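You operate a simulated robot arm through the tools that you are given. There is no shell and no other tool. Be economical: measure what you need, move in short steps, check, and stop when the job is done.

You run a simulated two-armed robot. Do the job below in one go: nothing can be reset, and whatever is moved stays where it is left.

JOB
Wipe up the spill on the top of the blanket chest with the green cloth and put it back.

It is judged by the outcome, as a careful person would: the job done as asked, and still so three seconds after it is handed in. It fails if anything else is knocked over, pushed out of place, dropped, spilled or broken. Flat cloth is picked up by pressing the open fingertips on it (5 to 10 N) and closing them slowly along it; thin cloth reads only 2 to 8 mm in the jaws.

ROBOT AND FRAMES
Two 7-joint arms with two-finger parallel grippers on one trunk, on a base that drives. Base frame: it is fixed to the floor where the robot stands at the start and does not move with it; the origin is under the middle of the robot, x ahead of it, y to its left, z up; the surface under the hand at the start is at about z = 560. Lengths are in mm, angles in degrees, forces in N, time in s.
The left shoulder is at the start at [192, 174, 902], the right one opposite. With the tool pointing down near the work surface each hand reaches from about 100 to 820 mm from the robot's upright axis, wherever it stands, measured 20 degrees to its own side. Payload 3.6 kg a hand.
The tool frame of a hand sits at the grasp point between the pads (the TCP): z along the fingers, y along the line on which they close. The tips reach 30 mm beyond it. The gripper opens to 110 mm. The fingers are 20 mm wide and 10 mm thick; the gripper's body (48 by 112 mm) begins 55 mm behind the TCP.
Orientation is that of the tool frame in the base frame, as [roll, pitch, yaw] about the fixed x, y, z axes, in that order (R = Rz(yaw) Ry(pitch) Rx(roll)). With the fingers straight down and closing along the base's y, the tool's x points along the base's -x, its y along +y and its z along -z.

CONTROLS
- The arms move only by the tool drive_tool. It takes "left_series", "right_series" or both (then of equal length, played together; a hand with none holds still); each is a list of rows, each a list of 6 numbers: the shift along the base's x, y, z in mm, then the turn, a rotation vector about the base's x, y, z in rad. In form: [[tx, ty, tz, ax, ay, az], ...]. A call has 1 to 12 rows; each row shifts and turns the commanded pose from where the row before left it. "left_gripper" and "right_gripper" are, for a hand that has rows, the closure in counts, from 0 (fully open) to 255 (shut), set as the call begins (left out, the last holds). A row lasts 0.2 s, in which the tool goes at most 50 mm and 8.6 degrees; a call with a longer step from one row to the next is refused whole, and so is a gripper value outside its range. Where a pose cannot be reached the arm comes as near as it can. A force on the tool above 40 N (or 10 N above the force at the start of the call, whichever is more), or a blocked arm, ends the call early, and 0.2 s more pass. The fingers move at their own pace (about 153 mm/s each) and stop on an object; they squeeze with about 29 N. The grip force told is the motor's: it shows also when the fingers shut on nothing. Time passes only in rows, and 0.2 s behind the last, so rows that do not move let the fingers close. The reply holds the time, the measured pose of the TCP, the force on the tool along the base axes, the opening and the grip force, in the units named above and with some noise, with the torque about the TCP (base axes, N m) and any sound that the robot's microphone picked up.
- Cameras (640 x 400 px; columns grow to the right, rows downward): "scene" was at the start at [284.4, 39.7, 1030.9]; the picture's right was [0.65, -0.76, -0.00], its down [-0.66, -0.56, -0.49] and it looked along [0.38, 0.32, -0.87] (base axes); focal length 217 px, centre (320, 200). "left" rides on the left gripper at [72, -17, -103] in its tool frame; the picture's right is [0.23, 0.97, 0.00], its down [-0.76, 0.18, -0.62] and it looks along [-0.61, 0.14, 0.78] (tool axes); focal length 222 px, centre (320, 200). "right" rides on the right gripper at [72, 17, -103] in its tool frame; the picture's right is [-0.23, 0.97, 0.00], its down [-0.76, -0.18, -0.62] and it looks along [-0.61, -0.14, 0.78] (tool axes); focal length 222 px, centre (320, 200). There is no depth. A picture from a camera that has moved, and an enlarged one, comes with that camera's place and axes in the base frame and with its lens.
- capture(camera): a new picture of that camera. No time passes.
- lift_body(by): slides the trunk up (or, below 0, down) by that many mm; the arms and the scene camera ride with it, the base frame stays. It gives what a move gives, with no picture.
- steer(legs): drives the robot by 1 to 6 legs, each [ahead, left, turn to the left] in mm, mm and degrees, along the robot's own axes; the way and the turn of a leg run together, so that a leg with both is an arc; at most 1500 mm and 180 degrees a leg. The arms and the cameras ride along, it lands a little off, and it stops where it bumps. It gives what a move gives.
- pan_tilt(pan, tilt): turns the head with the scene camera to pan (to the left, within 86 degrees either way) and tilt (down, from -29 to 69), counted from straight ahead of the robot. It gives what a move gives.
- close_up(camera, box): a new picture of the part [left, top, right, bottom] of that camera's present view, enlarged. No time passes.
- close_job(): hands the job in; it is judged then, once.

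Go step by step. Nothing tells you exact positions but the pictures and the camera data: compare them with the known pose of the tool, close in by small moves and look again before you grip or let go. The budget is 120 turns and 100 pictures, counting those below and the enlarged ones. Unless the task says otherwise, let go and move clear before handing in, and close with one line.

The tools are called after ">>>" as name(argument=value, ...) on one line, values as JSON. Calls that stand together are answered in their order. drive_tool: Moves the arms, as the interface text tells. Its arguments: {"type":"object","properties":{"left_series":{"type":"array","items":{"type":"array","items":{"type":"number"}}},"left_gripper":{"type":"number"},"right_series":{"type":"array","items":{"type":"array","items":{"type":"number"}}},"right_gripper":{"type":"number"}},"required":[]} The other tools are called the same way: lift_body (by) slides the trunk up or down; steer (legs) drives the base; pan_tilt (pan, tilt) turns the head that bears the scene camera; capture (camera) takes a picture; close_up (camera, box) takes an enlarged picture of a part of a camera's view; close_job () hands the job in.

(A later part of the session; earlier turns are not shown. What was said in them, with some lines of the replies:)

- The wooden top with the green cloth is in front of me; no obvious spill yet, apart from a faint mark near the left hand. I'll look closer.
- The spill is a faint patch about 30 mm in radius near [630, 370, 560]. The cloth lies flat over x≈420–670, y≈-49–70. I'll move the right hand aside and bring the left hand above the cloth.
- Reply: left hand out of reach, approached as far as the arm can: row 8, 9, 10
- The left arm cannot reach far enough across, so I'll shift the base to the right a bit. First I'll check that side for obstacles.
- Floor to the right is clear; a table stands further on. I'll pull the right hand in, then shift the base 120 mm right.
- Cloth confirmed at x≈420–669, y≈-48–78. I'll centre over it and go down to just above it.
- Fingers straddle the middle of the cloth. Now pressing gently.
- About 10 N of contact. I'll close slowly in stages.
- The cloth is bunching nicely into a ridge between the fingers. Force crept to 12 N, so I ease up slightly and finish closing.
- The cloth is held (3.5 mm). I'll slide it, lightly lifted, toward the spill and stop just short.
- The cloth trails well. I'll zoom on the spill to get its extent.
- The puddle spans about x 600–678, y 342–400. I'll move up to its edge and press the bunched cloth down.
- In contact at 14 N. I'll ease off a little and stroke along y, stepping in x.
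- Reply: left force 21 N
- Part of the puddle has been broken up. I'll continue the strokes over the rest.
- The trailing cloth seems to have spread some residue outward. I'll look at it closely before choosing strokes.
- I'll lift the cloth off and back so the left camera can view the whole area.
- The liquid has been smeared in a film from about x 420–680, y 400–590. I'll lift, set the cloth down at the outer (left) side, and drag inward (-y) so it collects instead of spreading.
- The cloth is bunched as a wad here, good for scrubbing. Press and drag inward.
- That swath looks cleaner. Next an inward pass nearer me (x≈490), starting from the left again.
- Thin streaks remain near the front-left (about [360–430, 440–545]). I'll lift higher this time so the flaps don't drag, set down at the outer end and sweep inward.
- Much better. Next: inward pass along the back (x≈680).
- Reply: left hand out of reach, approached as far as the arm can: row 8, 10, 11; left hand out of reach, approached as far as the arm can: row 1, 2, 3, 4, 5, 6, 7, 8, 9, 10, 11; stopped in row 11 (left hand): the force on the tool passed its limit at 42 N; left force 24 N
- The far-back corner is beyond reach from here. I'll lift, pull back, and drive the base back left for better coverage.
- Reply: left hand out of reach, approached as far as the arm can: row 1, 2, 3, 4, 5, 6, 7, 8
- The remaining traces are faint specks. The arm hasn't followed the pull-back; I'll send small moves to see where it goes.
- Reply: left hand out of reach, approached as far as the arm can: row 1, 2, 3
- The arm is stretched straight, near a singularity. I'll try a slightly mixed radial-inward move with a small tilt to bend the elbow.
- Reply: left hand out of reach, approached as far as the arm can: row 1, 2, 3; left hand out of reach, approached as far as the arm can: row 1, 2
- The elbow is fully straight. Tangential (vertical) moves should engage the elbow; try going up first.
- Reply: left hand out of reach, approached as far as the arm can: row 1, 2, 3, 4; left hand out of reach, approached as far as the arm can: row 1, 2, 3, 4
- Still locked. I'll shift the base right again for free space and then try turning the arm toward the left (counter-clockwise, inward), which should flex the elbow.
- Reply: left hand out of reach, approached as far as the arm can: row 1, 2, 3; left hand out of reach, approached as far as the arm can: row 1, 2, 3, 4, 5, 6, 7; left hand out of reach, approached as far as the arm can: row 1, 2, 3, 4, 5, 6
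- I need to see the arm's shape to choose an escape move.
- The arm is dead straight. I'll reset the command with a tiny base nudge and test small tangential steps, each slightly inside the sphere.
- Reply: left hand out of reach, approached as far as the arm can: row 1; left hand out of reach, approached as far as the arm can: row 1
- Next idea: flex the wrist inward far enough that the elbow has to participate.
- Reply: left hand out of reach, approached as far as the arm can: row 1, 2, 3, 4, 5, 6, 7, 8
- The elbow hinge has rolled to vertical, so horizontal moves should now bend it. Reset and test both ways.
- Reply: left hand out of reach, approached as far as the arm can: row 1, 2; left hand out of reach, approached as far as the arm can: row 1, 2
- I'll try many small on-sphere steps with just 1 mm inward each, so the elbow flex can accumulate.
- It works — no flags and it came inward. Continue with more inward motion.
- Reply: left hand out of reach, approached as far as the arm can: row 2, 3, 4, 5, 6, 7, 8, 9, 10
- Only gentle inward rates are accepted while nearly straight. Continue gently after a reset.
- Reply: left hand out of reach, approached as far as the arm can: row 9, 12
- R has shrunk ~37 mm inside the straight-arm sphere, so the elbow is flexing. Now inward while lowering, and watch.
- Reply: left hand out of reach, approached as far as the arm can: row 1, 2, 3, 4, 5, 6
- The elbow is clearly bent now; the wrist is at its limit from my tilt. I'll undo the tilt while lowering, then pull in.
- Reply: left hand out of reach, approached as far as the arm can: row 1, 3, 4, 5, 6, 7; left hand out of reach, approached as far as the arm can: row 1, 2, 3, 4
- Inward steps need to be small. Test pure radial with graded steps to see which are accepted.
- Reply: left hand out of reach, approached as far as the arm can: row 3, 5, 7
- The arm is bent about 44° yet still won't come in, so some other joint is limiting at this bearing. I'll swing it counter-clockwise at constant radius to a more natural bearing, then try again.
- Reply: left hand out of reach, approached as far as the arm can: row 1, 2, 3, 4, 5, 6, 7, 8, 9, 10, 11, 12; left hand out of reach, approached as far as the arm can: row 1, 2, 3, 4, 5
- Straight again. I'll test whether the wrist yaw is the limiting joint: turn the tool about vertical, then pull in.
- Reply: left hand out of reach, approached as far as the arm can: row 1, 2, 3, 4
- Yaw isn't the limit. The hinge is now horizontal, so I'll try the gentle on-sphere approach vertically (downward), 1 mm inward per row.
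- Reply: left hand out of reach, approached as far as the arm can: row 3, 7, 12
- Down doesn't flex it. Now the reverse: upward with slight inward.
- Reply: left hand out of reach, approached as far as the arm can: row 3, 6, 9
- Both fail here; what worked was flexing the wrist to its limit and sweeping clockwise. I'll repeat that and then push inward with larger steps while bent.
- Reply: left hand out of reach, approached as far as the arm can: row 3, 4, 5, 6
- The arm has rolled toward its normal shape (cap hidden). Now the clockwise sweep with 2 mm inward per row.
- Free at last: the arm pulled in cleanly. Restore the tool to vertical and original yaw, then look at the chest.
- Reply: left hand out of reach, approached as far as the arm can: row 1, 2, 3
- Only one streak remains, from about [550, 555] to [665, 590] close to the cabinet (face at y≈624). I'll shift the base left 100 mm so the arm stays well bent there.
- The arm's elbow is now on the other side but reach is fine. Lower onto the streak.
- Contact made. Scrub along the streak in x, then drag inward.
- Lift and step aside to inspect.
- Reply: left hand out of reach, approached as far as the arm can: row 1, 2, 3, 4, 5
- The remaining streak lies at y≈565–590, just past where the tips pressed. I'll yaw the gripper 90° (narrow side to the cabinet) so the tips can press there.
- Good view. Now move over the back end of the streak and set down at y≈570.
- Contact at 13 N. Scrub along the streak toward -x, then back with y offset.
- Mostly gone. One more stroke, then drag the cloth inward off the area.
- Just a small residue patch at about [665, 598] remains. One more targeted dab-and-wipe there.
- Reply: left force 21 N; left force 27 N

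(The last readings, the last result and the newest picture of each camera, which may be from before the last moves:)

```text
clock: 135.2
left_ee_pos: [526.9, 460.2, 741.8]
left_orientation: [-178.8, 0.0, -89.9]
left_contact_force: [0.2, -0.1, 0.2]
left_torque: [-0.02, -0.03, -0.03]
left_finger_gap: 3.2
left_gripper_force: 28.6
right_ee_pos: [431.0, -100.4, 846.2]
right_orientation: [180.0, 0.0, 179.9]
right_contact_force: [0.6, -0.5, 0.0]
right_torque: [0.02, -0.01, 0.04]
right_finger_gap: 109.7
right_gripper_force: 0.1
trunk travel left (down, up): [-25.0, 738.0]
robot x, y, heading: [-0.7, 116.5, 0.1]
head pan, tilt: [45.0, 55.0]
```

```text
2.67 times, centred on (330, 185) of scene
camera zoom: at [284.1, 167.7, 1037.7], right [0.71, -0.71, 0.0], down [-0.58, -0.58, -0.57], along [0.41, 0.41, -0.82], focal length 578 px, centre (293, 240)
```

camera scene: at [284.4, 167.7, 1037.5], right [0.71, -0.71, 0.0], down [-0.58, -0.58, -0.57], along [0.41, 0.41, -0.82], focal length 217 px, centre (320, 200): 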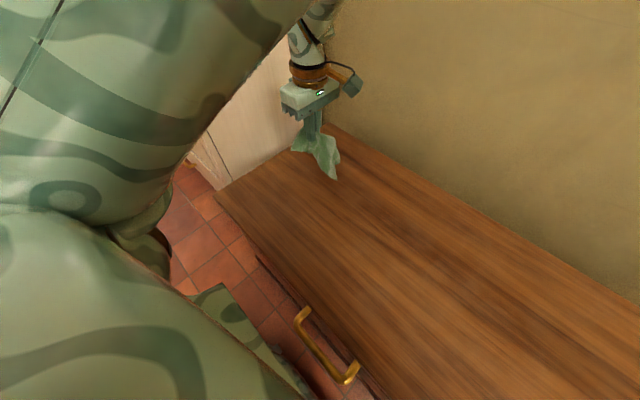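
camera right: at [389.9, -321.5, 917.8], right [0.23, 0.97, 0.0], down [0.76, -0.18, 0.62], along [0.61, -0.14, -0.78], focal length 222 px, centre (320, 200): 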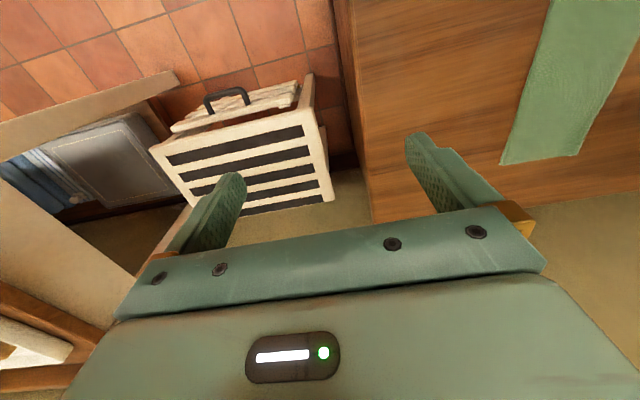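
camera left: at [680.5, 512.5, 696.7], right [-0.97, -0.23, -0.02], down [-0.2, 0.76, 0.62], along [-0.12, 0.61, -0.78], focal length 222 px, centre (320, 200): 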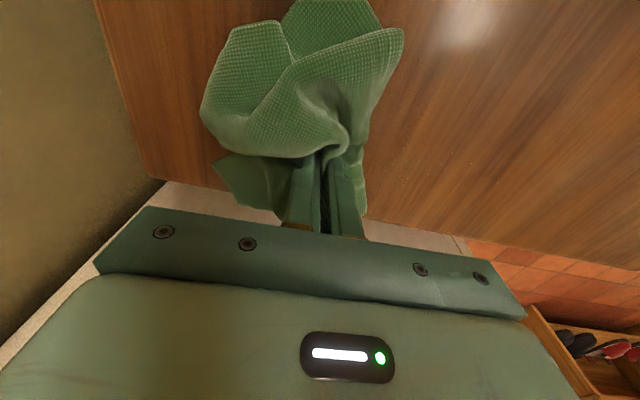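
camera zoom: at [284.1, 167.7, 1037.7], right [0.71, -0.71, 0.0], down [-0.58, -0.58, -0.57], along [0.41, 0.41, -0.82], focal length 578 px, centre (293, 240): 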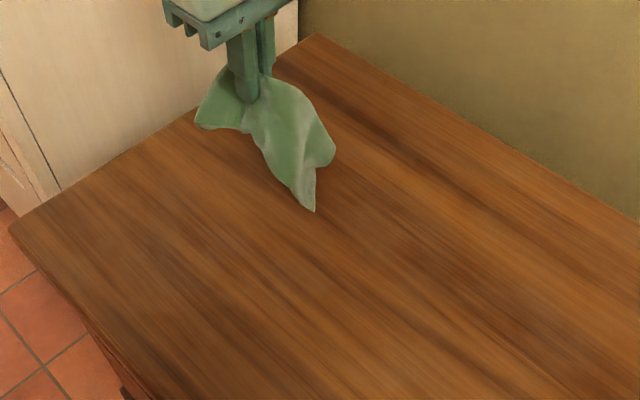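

The top looks clean now. Raise the cloth and drive back right to return it to its place.

>>> drive_tool(left_series=[[0, -20, 30, 0, 0, -0.14], [0, -20, 20, 0, 0, -0.14], [0, -10, 10, 0, 0, -0.14], [0, 0, 0, 0, 0, -0.14]])

>>> steer(legs=[[0, -243, 0]])

>>> pan_tilt(pan=25, tilt=55)

>>> capture(camera="scene")

```text
clock: 136.2
left_ee_pos: [555.1, 444.2, 777.0]
left_orientation: [-178.9, 0.0, -122.1]
left_contact_force: [0.2, -0.5, -0.1]
left_torque: [-0.02, 0.0, 0.03]
left_finger_gap: 3.3
left_gripper_force: 28.4
left hand out of reach, approached as far as the arm can: row 1, 2, 3
right_ee_pos: [432.3, -99.5, 845.2]
right_orientation: [-179.9, 0.0, 179.8]
right_contact_force: [0.1, 0.0, -0.2]
right_torque: [0.01, 0.04, -0.01]
right_finger_gap: 110.0
right_gripper_force: 0.1
trunk travel left (down, up): [-25.0, 738.0]
robot x, y, heading: [1.0, 119.5, 0.1]
head pan, tilt: [45.0, 55.0]
```

```text
clock: 138.0
left_ee_pos: [556.2, 198.4, 776.4]
left_orientation: [-178.9, -0.1, -122.0]
left_contact_force: [-0.4, -0.3, 0.9]
left_torque: [-0.03, 0.01, 0.02]
left_finger_gap: 3.6
left_gripper_force: 28.9
right_ee_pos: [429.8, -346.5, 845.3]
right_orientation: [-180.0, 0.1, 179.7]
right_contact_force: [0.0, 0.1, 0.0]
right_torque: [0.01, 0.02, -0.03]
right_finger_gap: 110.1
right_gripper_force: 0.1
trunk travel left (down, up): [-25.0, 738.0]
robot x, y, heading: [-2.8, -125.0, -0.0]
head pan, tilt: [45.0, 55.0]
```

```text
clock: 138.8
left_ee_pos: [556.6, 198.2, 777.0]
left_orientation: [-178.9, -0.1, -122.1]
left_contact_force: [-0.1, 0.0, 0.8]
left_torque: [0.01, -0.01, 0.03]
left_finger_gap: 3.4
left_gripper_force: 29.2
right_ee_pos: [431.0, -344.9, 845.7]
right_orientation: [-179.9, 0.0, 179.7]
right_contact_force: [0.3, -0.3, -0.1]
right_torque: [0.02, 0.01, 0.03]
right_finger_gap: 109.9
right_gripper_force: 0.0
trunk travel left (down, up): [-25.0, 738.0]
robot x, y, heading: [0.8, -125.8, -0.1]
head pan, tilt: [25.0, 55.0]
```

```text
29 pictures are left
camera scene: at [298.8, -98.0, 1037.3], right [0.42, -0.91, 0.0], down [-0.74, -0.34, -0.57], along [0.52, 0.24, -0.82], focal length 217 px, centre (320, 200)
```

scene: 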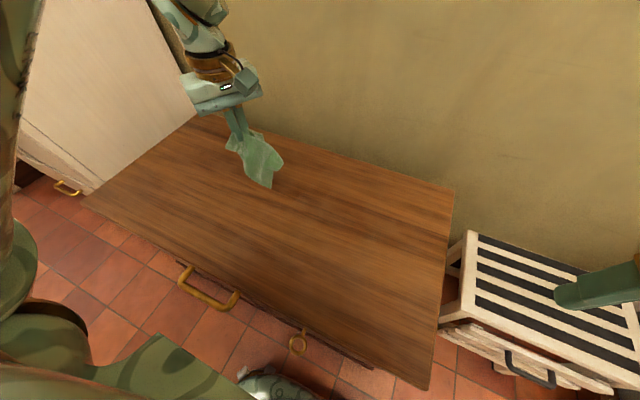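

Turn the yaw back and edge toward the start of the lay-down.

>>> drive_tool(left_series=[[0, -8, -4, 0, 0, -0.127], [0, -8, -4, 0, 0, -0.127], [0, -8, -4, 0, 0, -0.127], [0, -8, -4, 0, 0, -0.127], [0, -8, -4, 0, 0, -0.127], [0, -8, -4, 0, 0, -0.127], [0, -8, -4, 0, 0, -0.127], [0, -8, -4, 0, 0, -0.125]])

>>> capture(camera="left")

```text
clock: 140.6
left_ee_pos: [568.3, 175.3, 744.4]
left_orientation: [-178.8, 0.1, 179.7]
left_contact_force: [-0.3, -0.1, -0.6]
left_torque: [-0.03, 0.01, 0.03]
left_finger_gap: 3.3
left_gripper_force: 28.9
left hand out of reach, approached as far as the arm can: row 2, 4, 5, 6, 7, 8
right_ee_pos: [430.1, -343.9, 844.8]
right_orientation: [180.0, -0.1, 179.8]
right_contact_force: [1.1, 0.4, 0.7]
right_torque: [0.0, 0.02, -0.02]
right_finger_gap: 110.1
right_gripper_force: 0.0
trunk travel left (down, up): [-25.0, 738.0]
robot x, y, heading: [1.8, -126.5, -0.2]
head pan, tilt: [25.0, 55.0]
```

```text
28 pictures are left
camera left: at [495.0, 159.8, 847.4], right [-0.22, 0.97, -0.02], down [0.76, 0.19, 0.62], along [0.61, 0.12, -0.79], focal length 222 px, centre (320, 200)
```

left: 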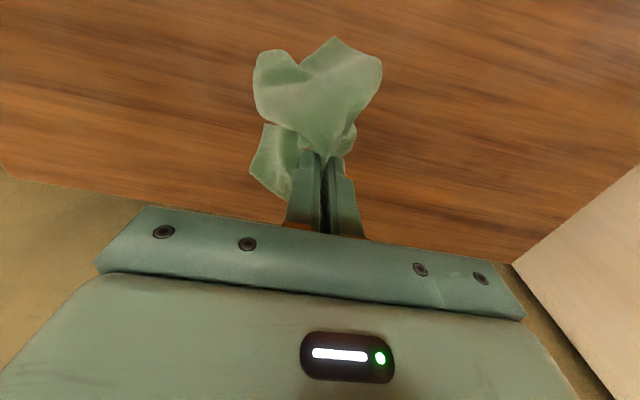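

The arm is limited in -y in this configuration, so I'll use the base: tuck the right hand in, then drive 190 mm right.

>>> drive_tool(right_series=[[-10, 35, 10, 0, 0, 0], [-10, 35, 10, 0, 0, 0], [-10, 35, 10, 0, 0, 0], [-10, 25, 0, 0, 0, 0]])

>>> steer(legs=[[0, -190, 0]])

>>> drive_tool(left_series=[[0, 25, -15, 0, 0, 0], [0, 25, -20, 0, 0, 0], [0, 25, -25, 0, 0, 0], [0, 25, -25, 0, 0, 0]])

>>> capture(camera="scene")

```text
clock: 141.6
left_ee_pos: [567.7, 174.3, 744.2]
left_orientation: [-178.8, -0.1, 179.9]
left_contact_force: [0.6, -0.2, 0.6]
left_torque: [0.0, 0.03, 0.05]
left_finger_gap: 3.2
left_gripper_force: 28.6
right_ee_pos: [390.1, -215.0, 875.4]
right_orientation: [-180.0, 0.0, 179.7]
right_contact_force: [-0.2, 0.4, -0.3]
right_torque: [-0.03, 0.01, 0.0]
right_finger_gap: 110.0
right_gripper_force: 0.0
trunk travel left (down, up): [-25.0, 738.0]
robot x, y, heading: [-0.9, -126.0, -0.1]
head pan, tilt: [25.0, 55.0]
```

```text
clock: 143.2
left_ee_pos: [567.1, -18.2, 743.2]
left_orientation: [-178.9, -0.1, 179.6]
left_contact_force: [0.2, 0.1, 0.3]
left_torque: [-0.01, 0.04, 0.07]
left_finger_gap: 3.3
left_gripper_force: 29.6
right_ee_pos: [389.4, -407.7, 874.0]
right_orientation: [-179.9, -0.1, 179.6]
right_contact_force: [0.0, -0.6, 0.9]
right_torque: [-0.01, 0.0, 0.03]
right_finger_gap: 110.0
right_gripper_force: 0.1
trunk travel left (down, up): [-25.0, 738.0]
robot x, y, heading: [1.5, -317.7, -0.4]
head pan, tilt: [25.0, 55.0]
```

```text
clock: 144.2
left_ee_pos: [568.7, 81.5, 657.2]
left_orientation: [-178.9, 0.0, 179.5]
left_contact_force: [-0.1, 0.8, -0.2]
left_torque: [0.03, 0.01, 0.04]
left_finger_gap: 3.2
left_gripper_force: 28.6
right_ee_pos: [389.9, -406.2, 875.1]
right_orientation: [180.0, -0.1, 179.6]
right_contact_force: [0.6, 0.4, -0.5]
right_torque: [0.02, 0.0, 0.0]
right_finger_gap: 109.9
right_gripper_force: 0.0
trunk travel left (down, up): [-25.0, 738.0]
robot x, y, heading: [-0.7, -315.5, -0.2]
head pan, tilt: [25.0, 55.0]
```

```text
27 pictures are left
camera scene: at [298.6, -290.3, 1037.1], right [0.42, -0.91, 0.0], down [-0.74, -0.34, -0.57], along [0.52, 0.24, -0.82], focal length 217 px, centre (320, 200)
```

scene: 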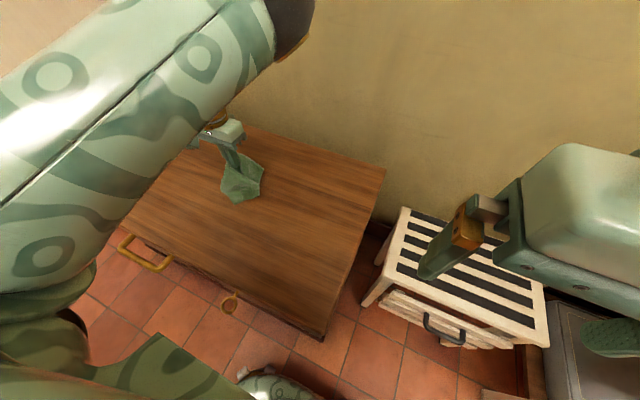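

Lower the cloth at y≈115, then drag it lightly to y≈15 so the flaps trail and flatten.

>>> drive_tool(left_series=[[0, 20, -20, 0, 0, 0], [0, 15, -20, 0, 0, 0], [0, 0, -15, 0, 0, 0], [0, -18, -2, 0, 0, 0], [0, -18, 0, 0, 0, 0], [0, -18, 0, 0, 0, 0], [0, -18, 0, 0, 0, 0], [0, -18, 0, 0, 0, 0]])

>>> capture(camera="scene")

>>> capture(camera="left")

```text
clock: 146.0
left_ee_pos: [567.0, 25.9, 602.4]
left_orientation: [-178.8, 0.0, 179.7]
left_contact_force: [0.0, -0.1, 0.4]
left_torque: [0.0, 0.0, 0.03]
left_finger_gap: 3.3
left_gripper_force: 28.5
right_ee_pos: [389.0, -407.6, 874.7]
right_orientation: [-180.0, 0.1, 179.5]
right_contact_force: [-0.3, -0.1, 0.8]
right_torque: [-0.01, 0.01, -0.01]
right_finger_gap: 110.1
right_gripper_force: 0.2
trunk travel left (down, up): [-25.0, 738.0]
robot x, y, heading: [2.0, -314.0, -0.2]
head pan, tilt: [25.0, 55.0]
```

```text
26 pictures are left
camera scene: at [298.0, -290.7, 1037.4], right [0.42, -0.91, 0.0], down [-0.74, -0.34, -0.57], along [0.52, 0.24, -0.82], focal length 217 px, centre (320, 200)
```

scene: 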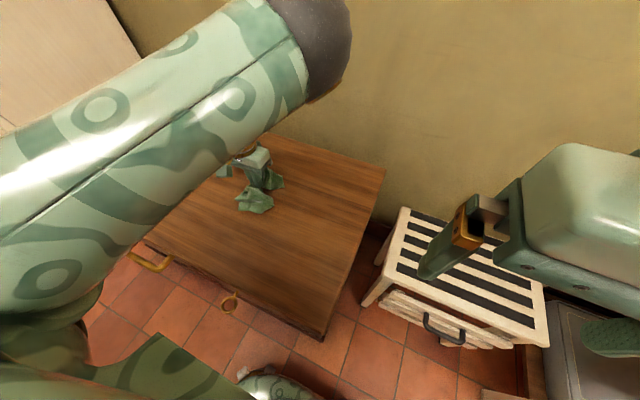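

```text
25 pictures are left
camera left: at [494.4, 12.0, 705.4], right [-0.22, 0.97, -0.02], down [0.76, 0.19, 0.62], along [0.61, 0.12, -0.79], focal length 222 px, centre (320, 200)
```

left: 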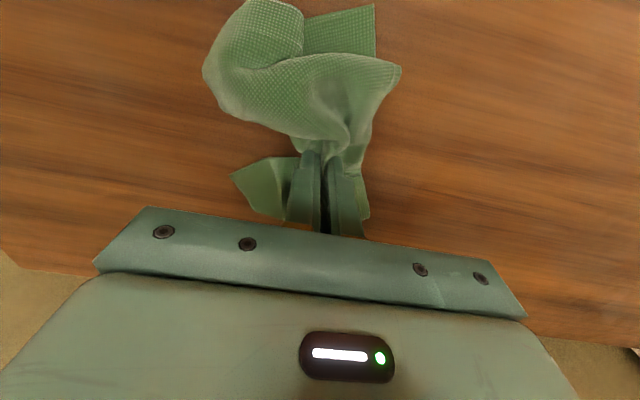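

The near flap is folded under. A longer pressed drag opened the flaps earlier, so I'll lift, go to y≈190 and drag back to y≈15.

>>> drive_tool(left_series=[[0, 0, 45, 0, 0, 0], [0, 0, 45, 0, 0, 0], [0, 45, 20, 0, 0, 0], [0, 45, 0, 0, 0, 0], [0, 45, 0, 0, 0, 0], [0, 40, -20, 0, 0, 0], [0, 0, -45, 0, 0, 0], [0, 0, -40, 0, 0, 0], [0, 0, -12, 0, 0, 0]])

>>> drive_tool(left_series=[[-1, -17, 0, 0, 0, 0], [-1, -17, 0, 0, 0, 0], [-1, -17, 0, 0, 0, 0], [-1, -17, 0, 0, 0, 0], [-1, -17, 0, 0, 0, 0], [-1, -17, 0, 0, 0, 0], [-1, -17, 0, 0, 0, 0], [0, -17, 0, 0, 0, 0], [0, -17, 0, 0, 0, 0], [0, -17, 0, 0, 0, 0], [0, -15, 0, 0, 0, 0]])

>>> capture(camera="left")

>>> close_up(camera="scene", box=[120, 110, 400, 285])

```text
clock: 148.0
left_ee_pos: [567.0, 202.3, 596.1]
left_orientation: [-179.0, 0.2, 179.6]
left_contact_force: [0.5, 0.9, 7.2]
left_torque: [-0.07, 0.03, 0.06]
left_finger_gap: 3.3
left_gripper_force: 29.4
right_ee_pos: [388.8, -406.6, 874.8]
right_orientation: [-179.9, 0.0, 179.6]
right_contact_force: [-0.1, 1.0, 0.2]
right_torque: [-0.03, 0.01, 0.0]
right_finger_gap: 110.2
right_gripper_force: 0.0
trunk travel left (down, up): [-25.0, 738.0]
robot x, y, heading: [-2.1, -314.4, -0.6]
head pan, tilt: [25.0, 55.0]
```

```text
clock: 150.4
left_ee_pos: [560.7, 16.4, 595.1]
left_orientation: [-178.8, 0.0, 179.6]
left_contact_force: [0.9, 1.2, 7.1]
left_torque: [-0.05, 0.05, 0.01]
left_finger_gap: 3.5
left_gripper_force: 28.8
right_ee_pos: [388.3, -407.6, 875.3]
right_orientation: [179.9, 0.1, 179.7]
right_contact_force: [-0.2, -0.3, -0.6]
right_torque: [0.02, 0.0, -0.02]
right_finger_gap: 110.0
right_gripper_force: 0.0
trunk travel left (down, up): [-25.0, 738.0]
robot x, y, heading: [0.9, -315.7, -0.2]
head pan, tilt: [25.0, 55.0]
```

```text
24 pictures are left
camera left: at [486.9, 1.4, 698.8], right [-0.22, 0.97, -0.02], down [0.76, 0.19, 0.62], along [0.61, 0.12, -0.79], focal length 222 px, centre (320, 200)
```

left: 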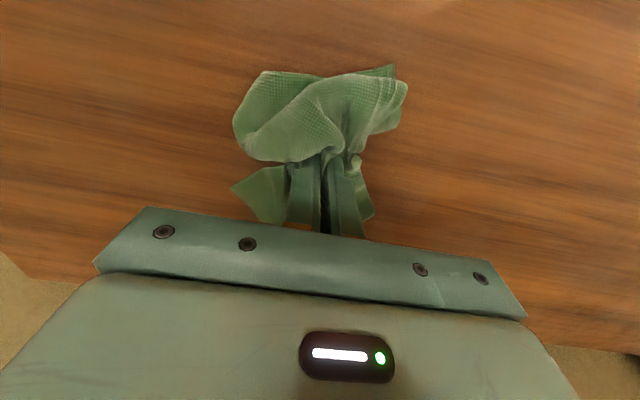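

```text
2.29 times, centred on (260, 198) of scene
camera zoom: at [297.7, -290.8, 1037.5], right [0.42, -0.91, 0.0], down [-0.74, -0.34, -0.57], along [0.52, 0.24, -0.82], focal length 495 px, centre (457, 206)
```

zoom: 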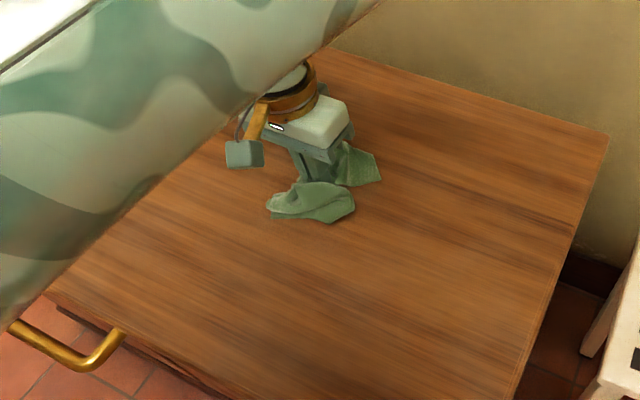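

I'll re-lay it: lift, drag the longer near flap out toward me by moving +x at height, then descend with a slight -x so the far flap lies forward.

>>> drive_tool(left_series=[[0, 0, 45, 0, 0, 0], [-20, 0, 45, 0, 0, 0], [-40, 0, 35, 0, 0, 0], [-40, 0, 5, 0, 0, 0], [-20, 0, 0, 0, 0, 0], [0, 0, -15, 0, 0, 0], [0, 0, -15, 0, 0, 0]])

>>> drive_tool(left_series=[[20, 0, 0, 0, 0, 0], [20, 0, 0, 0, 0, 0], [20, 0, 0, 0, 0, 0], [20, 0, 0, 0, 0, 0], [20, 0, 0, 0, 0, 0], [20, 0, 0, 0, 0, 0], [15, 0, 0, 0, 0, 0]])

>>> capture(camera="left")

>>> close_up(camera="scene", box=[120, 110, 400, 285])

```text
refused: row 3 steps farther than a row can; nothing moved
```

```text
clock: 152.0
left_ee_pos: [695.9, 15.9, 594.8]
left_orientation: [-178.9, 0.0, 179.7]
left_contact_force: [-0.8, -0.1, 0.9]
left_torque: [-0.01, -0.01, 0.03]
left_finger_gap: 3.4
left_gripper_force: 28.2
right_ee_pos: [390.3, -407.0, 875.3]
right_orientation: [180.0, 0.0, 179.6]
right_contact_force: [-0.2, -0.3, -0.2]
right_torque: [0.02, -0.01, 0.02]
right_finger_gap: 109.8
right_gripper_force: 0.1
trunk travel left (down, up): [-25.0, 738.0]
robot x, y, heading: [-3.7, -314.1, -0.3]
head pan, tilt: [25.0, 55.0]
```

```text
22 pictures are left
camera left: at [622.6, 1.5, 698.3], right [-0.22, 0.97, -0.02], down [0.76, 0.19, 0.62], along [0.61, 0.12, -0.79], focal length 222 px, centre (320, 200)
```

left: 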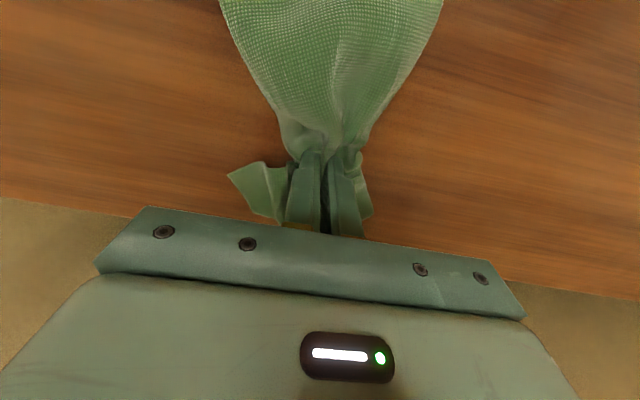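

```text
2.29 times, centred on (260, 198) of scene
camera zoom: at [298.2, -290.6, 1037.3], right [0.42, -0.91, 0.0], down [-0.74, -0.34, -0.57], along [0.52, 0.24, -0.82], focal length 495 px, centre (457, 206)
```

zoom: 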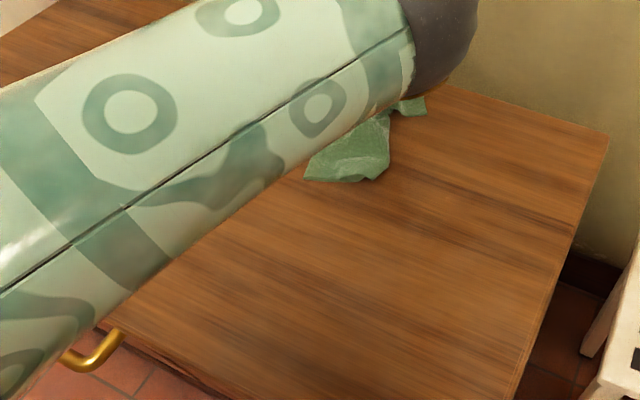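

That surface drag in +x flattened the near flap nicely, just from too far forward. I'll lift, go back to x≈420, lower, and repeat the +x drag to end at x≈560.

>>> drive_tool(left_series=[[0, 0, 42, 0, 0, 0], [0, 0, 42, 0, 0, 0], [0, 0, 42, 0, 0, 0], [-40, 0, 0, 0, 0, 0], [-40, 0, 0, 0, 0, 0], [-40, 0, 0, 0, 0, 0], [-40, 0, 0, 0, 0, 0], [-40, 0, 0, 0, 0, 0], [-40, 0, 0, 0, 0, 0], [-36, 0, 0, 0, 0, 0]])

>>> capture(camera="left")

```text
clock: 154.2
left_ee_pos: [419.4, 16.7, 720.5]
left_orientation: [-178.7, 0.0, 179.5]
left_contact_force: [0.0, -0.7, -1.1]
left_torque: [-0.04, -0.04, 0.03]
left_finger_gap: 3.3
left_gripper_force: 28.7
right_ee_pos: [388.3, -407.4, 875.5]
right_orientation: [-180.0, 0.1, 179.6]
right_contact_force: [-0.2, 0.1, 0.1]
right_torque: [0.03, -0.03, 0.02]
right_finger_gap: 109.9
right_gripper_force: 0.0
trunk travel left (down, up): [-25.0, 738.0]
robot x, y, heading: [-2.1, -314.9, -0.4]
head pan, tilt: [25.0, 55.0]
```

```text
20 pictures are left
camera left: at [345.5, 1.8, 824.4], right [-0.22, 0.97, -0.02], down [0.76, 0.19, 0.62], along [0.61, 0.12, -0.79], focal length 222 px, centre (320, 200)
```

left: 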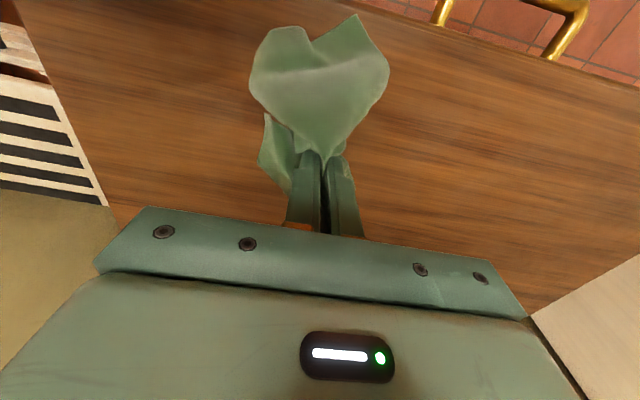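

>>> drive_tool(left_series=[[5, 0, -40, 0, 0, 0], [5, 0, -40, 0, 0, 0], [5, 0, -35, 0, 0, 0], [10, 0, -9, 0, 0, 0], [18, 0, 0, 0, 0, 0], [18, 0, 0, 0, 0, 0], [18, 0, 0, 0, 0, 0], [18, 0, 0, 0, 0, 0], [18, 0, 0, 0, 0, 0], [15, 0, 0, 0, 0, 0], [15, 0, 0, 0, 0, 0]])

>>> capture(camera="left")

>>> close_up(camera="scene", box=[120, 110, 400, 285])

```text
clock: 156.6
left_ee_pos: [564.9, 18.6, 597.3]
left_orientation: [-178.8, 0.0, 179.7]
left_contact_force: [-1.3, -0.3, 1.2]
left_torque: [-0.03, -0.01, 0.02]
left_finger_gap: 3.4
left_gripper_force: 29.2
right_ee_pos: [389.5, -406.4, 875.9]
right_orientation: [180.0, 0.0, 179.7]
right_contact_force: [0.6, 0.0, 0.1]
right_torque: [0.0, 0.04, 0.06]
right_finger_gap: 110.1
right_gripper_force: 0.0
trunk travel left (down, up): [-25.0, 738.0]
robot x, y, heading: [-2.6, -315.4, -0.5]
head pan, tilt: [25.0, 55.0]
```

```text
19 pictures are left
camera left: at [491.6, 3.0, 700.6], right [-0.22, 0.97, -0.02], down [0.76, 0.19, 0.62], along [0.61, 0.12, -0.79], focal length 222 px, centre (320, 200)
```

left: 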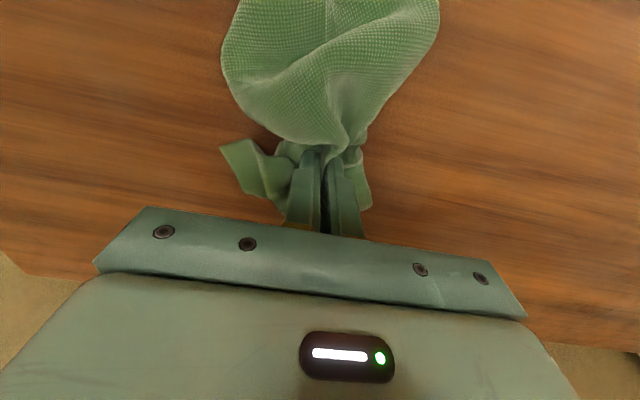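

```text
2.29 times, centred on (260, 198) of scene
camera zoom: at [298.1, -290.6, 1037.3], right [0.42, -0.91, 0.0], down [-0.74, -0.34, -0.57], along [0.52, 0.24, -0.82], focal length 495 px, centre (457, 206)
```

zoom: 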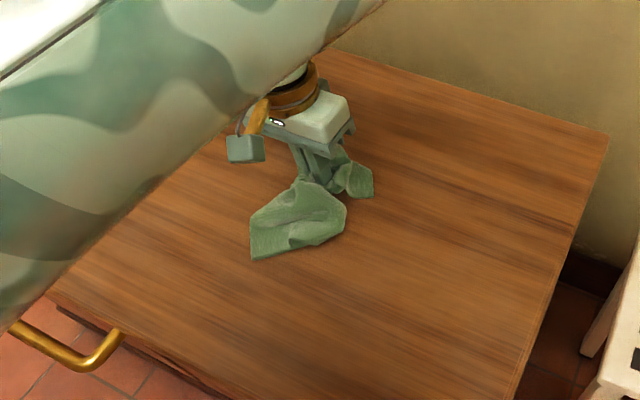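

Good. A bit more +x to flatten it, then release gently and lift.

>>> drive_tool(left_series=[[12, -1, -1, 0, 0, 0], [12, -1, 0, 0, 0, 0], [8, 0, 0, 0, 0, 0], [0, 0, 0, 0, 0, 0]])

>>> drive_tool(left_series=[[0, 0, 0, 0, 0, 0], [0, 0, 1, 0, 0, 0]], left_gripper=190)

>>> drive_tool(left_series=[[0, 0, 15, 0, 0, 0], [0, 0, 35, 0, 0, 0], [0, 0, 40, 0, 0, 0], [0, 0, 40, 0, 0, 0]])

>>> capture(camera="left")

>>> close_up(camera="scene", box=[120, 110, 400, 285])

```text
clock: 157.6
left_ee_pos: [595.2, 16.2, 595.5]
left_orientation: [-178.8, 0.0, 179.7]
left_contact_force: [0.0, 0.2, 3.3]
left_torque: [-0.03, 0.04, 0.0]
left_finger_gap: 3.6
left_gripper_force: 28.8
right_ee_pos: [388.9, -407.0, 876.0]
right_orientation: [-179.9, 0.0, 179.6]
right_contact_force: [-0.6, -0.5, -0.4]
right_torque: [0.01, -0.03, -0.01]
right_finger_gap: 110.2
right_gripper_force: 0.1
trunk travel left (down, up): [-25.0, 738.0]
robot x, y, heading: [0.5, -315.3, -0.4]
head pan, tilt: [25.0, 55.0]
```

```text
clock: 158.2
left_ee_pos: [596.9, 15.4, 596.8]
left_orientation: [-178.8, -0.1, 179.7]
left_contact_force: [-0.1, 1.1, 2.0]
left_torque: [0.0, 0.0, 0.01]
left_finger_gap: 27.8
left_gripper_force: 0.1
right_ee_pos: [389.8, -407.4, 874.6]
right_orientation: [180.0, 0.1, 179.6]
right_contact_force: [0.2, -0.2, -0.5]
right_torque: [-0.01, -0.03, 0.01]
right_finger_gap: 109.9
right_gripper_force: 0.0
trunk travel left (down, up): [-25.0, 738.0]
robot x, y, heading: [-1.1, -314.0, -0.4]
head pan, tilt: [25.0, 55.0]
```

```text
clock: 159.2
left_ee_pos: [595.1, 17.2, 727.2]
left_orientation: [-178.8, 0.0, 179.7]
left_contact_force: [0.0, 0.4, -0.4]
left_torque: [-0.01, 0.02, -0.01]
left_finger_gap: 28.2
left_gripper_force: 0.1
right_ee_pos: [388.9, -408.0, 875.0]
right_orientation: [179.9, 0.1, 179.6]
right_contact_force: [-0.3, 0.4, -0.1]
right_torque: [-0.01, 0.0, 0.03]
right_finger_gap: 110.0
right_gripper_force: 0.1
trunk travel left (down, up): [-25.0, 738.0]
robot x, y, heading: [0.3, -313.8, -0.3]
head pan, tilt: [25.0, 55.0]
```

```text
17 pictures are left
camera left: at [522.5, 0.7, 830.4], right [-0.22, 0.97, -0.02], down [0.76, 0.19, 0.62], along [0.61, 0.12, -0.79], focal length 222 px, centre (320, 200)
```

left: 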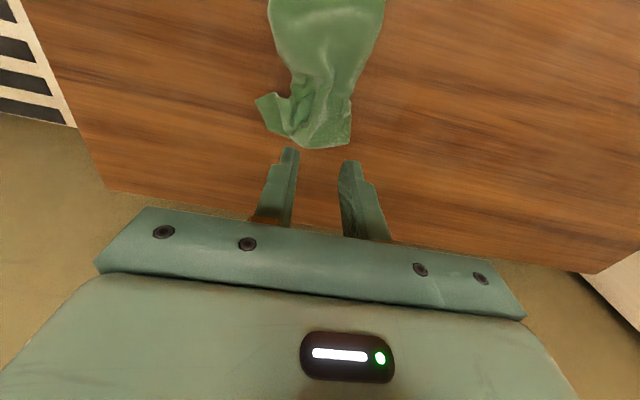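

```text
2.29 times, centred on (260, 198) of scene
camera zoom: at [297.7, -290.7, 1037.5], right [0.42, -0.91, 0.0], down [-0.74, -0.34, -0.57], along [0.52, 0.24, -0.82], focal length 495 px, centre (457, 206)
```

zoom: 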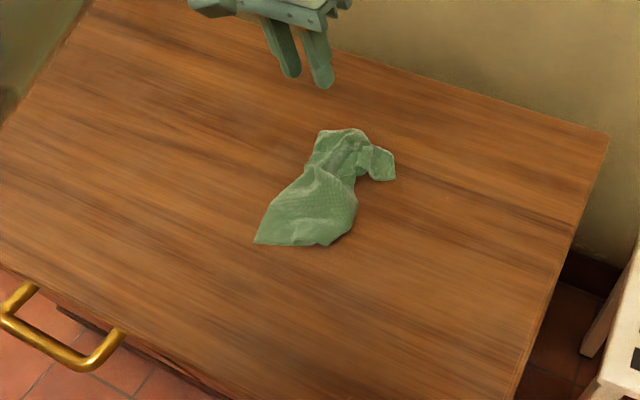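

The cloth lies back on its original spot (about x 460–650, y -55–45, centre ≈[550, 0]). Final check of the spill area and the rest of the top.

>>> drive_tool(left_series=[[0, 30, 20, 0, 0, 0], [0, 40, 0, 0, 0, 0], [0, 40, 0, 0, 0, 0], [0, 40, 0, 0, 0, 0], [0, 40, 0, 0, 0, 0]])

>>> capture(camera="left")

>>> close_up(camera="left", box=[320, 0, 640, 260])

>>> capture(camera="scene")

```text
clock: 160.4
left_ee_pos: [596.2, 206.5, 747.7]
left_orientation: [-178.7, -0.1, 179.6]
left_contact_force: [-1.0, -0.2, -0.5]
left_torque: [0.01, 0.02, 0.0]
left_finger_gap: 28.1
left_gripper_force: 0.0
right_ee_pos: [390.3, -406.1, 875.6]
right_orientation: [-180.0, -0.1, 179.6]
right_contact_force: [0.1, 0.0, -0.7]
right_torque: [-0.01, 0.03, -0.02]
right_finger_gap: 109.7
right_gripper_force: 0.1
trunk travel left (down, up): [-25.0, 738.0]
robot x, y, heading: [-2.2, -316.2, -0.4]
head pan, tilt: [25.0, 55.0]
```

```text
15 pictures are left
camera left: at [523.9, 191.5, 850.0], right [-0.22, 0.97, -0.02], down [0.76, 0.19, 0.62], along [0.61, 0.12, -0.79], focal length 222 px, centre (320, 200)
```

left: 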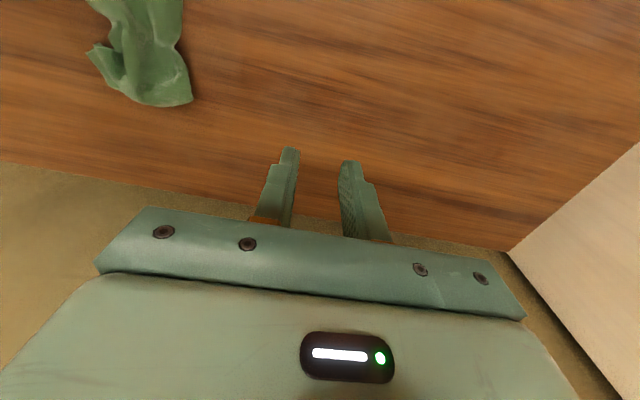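

```text
1.54 times, centred on (480, 130) of left
camera zoom: at [523.9, 191.5, 850.0], right [-0.22, 0.97, -0.02], down [0.76, 0.19, 0.62], along [0.61, 0.12, -0.79], focal length 342 px, centre (74, 308)
```

zoom: 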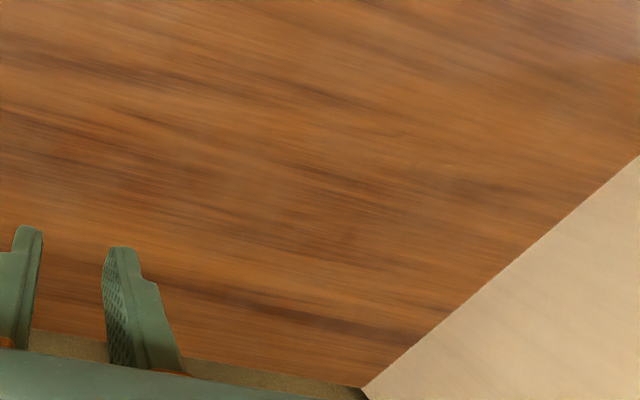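

```text
13 pictures are left
camera scene: at [298.3, -290.2, 1037.3], right [0.42, -0.91, 0.0], down [-0.74, -0.34, -0.57], along [0.52, 0.24, -0.82], focal length 217 px, centre (320, 200)
```

scene: 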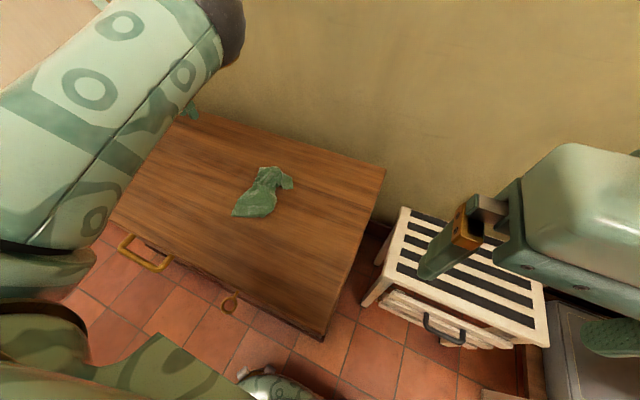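

The chest top is clean, the cloth is back in its place, and both hands are empty and clear, so I'm handing in.

>>> close_job()

```text
The job is handed in.
```

I wiped the spill off the blanket chest and put the green cloth back on its original spot. The last pictures show no marks on the top, but the cloth is somewhat crumpled rather than flat as it was at the start.
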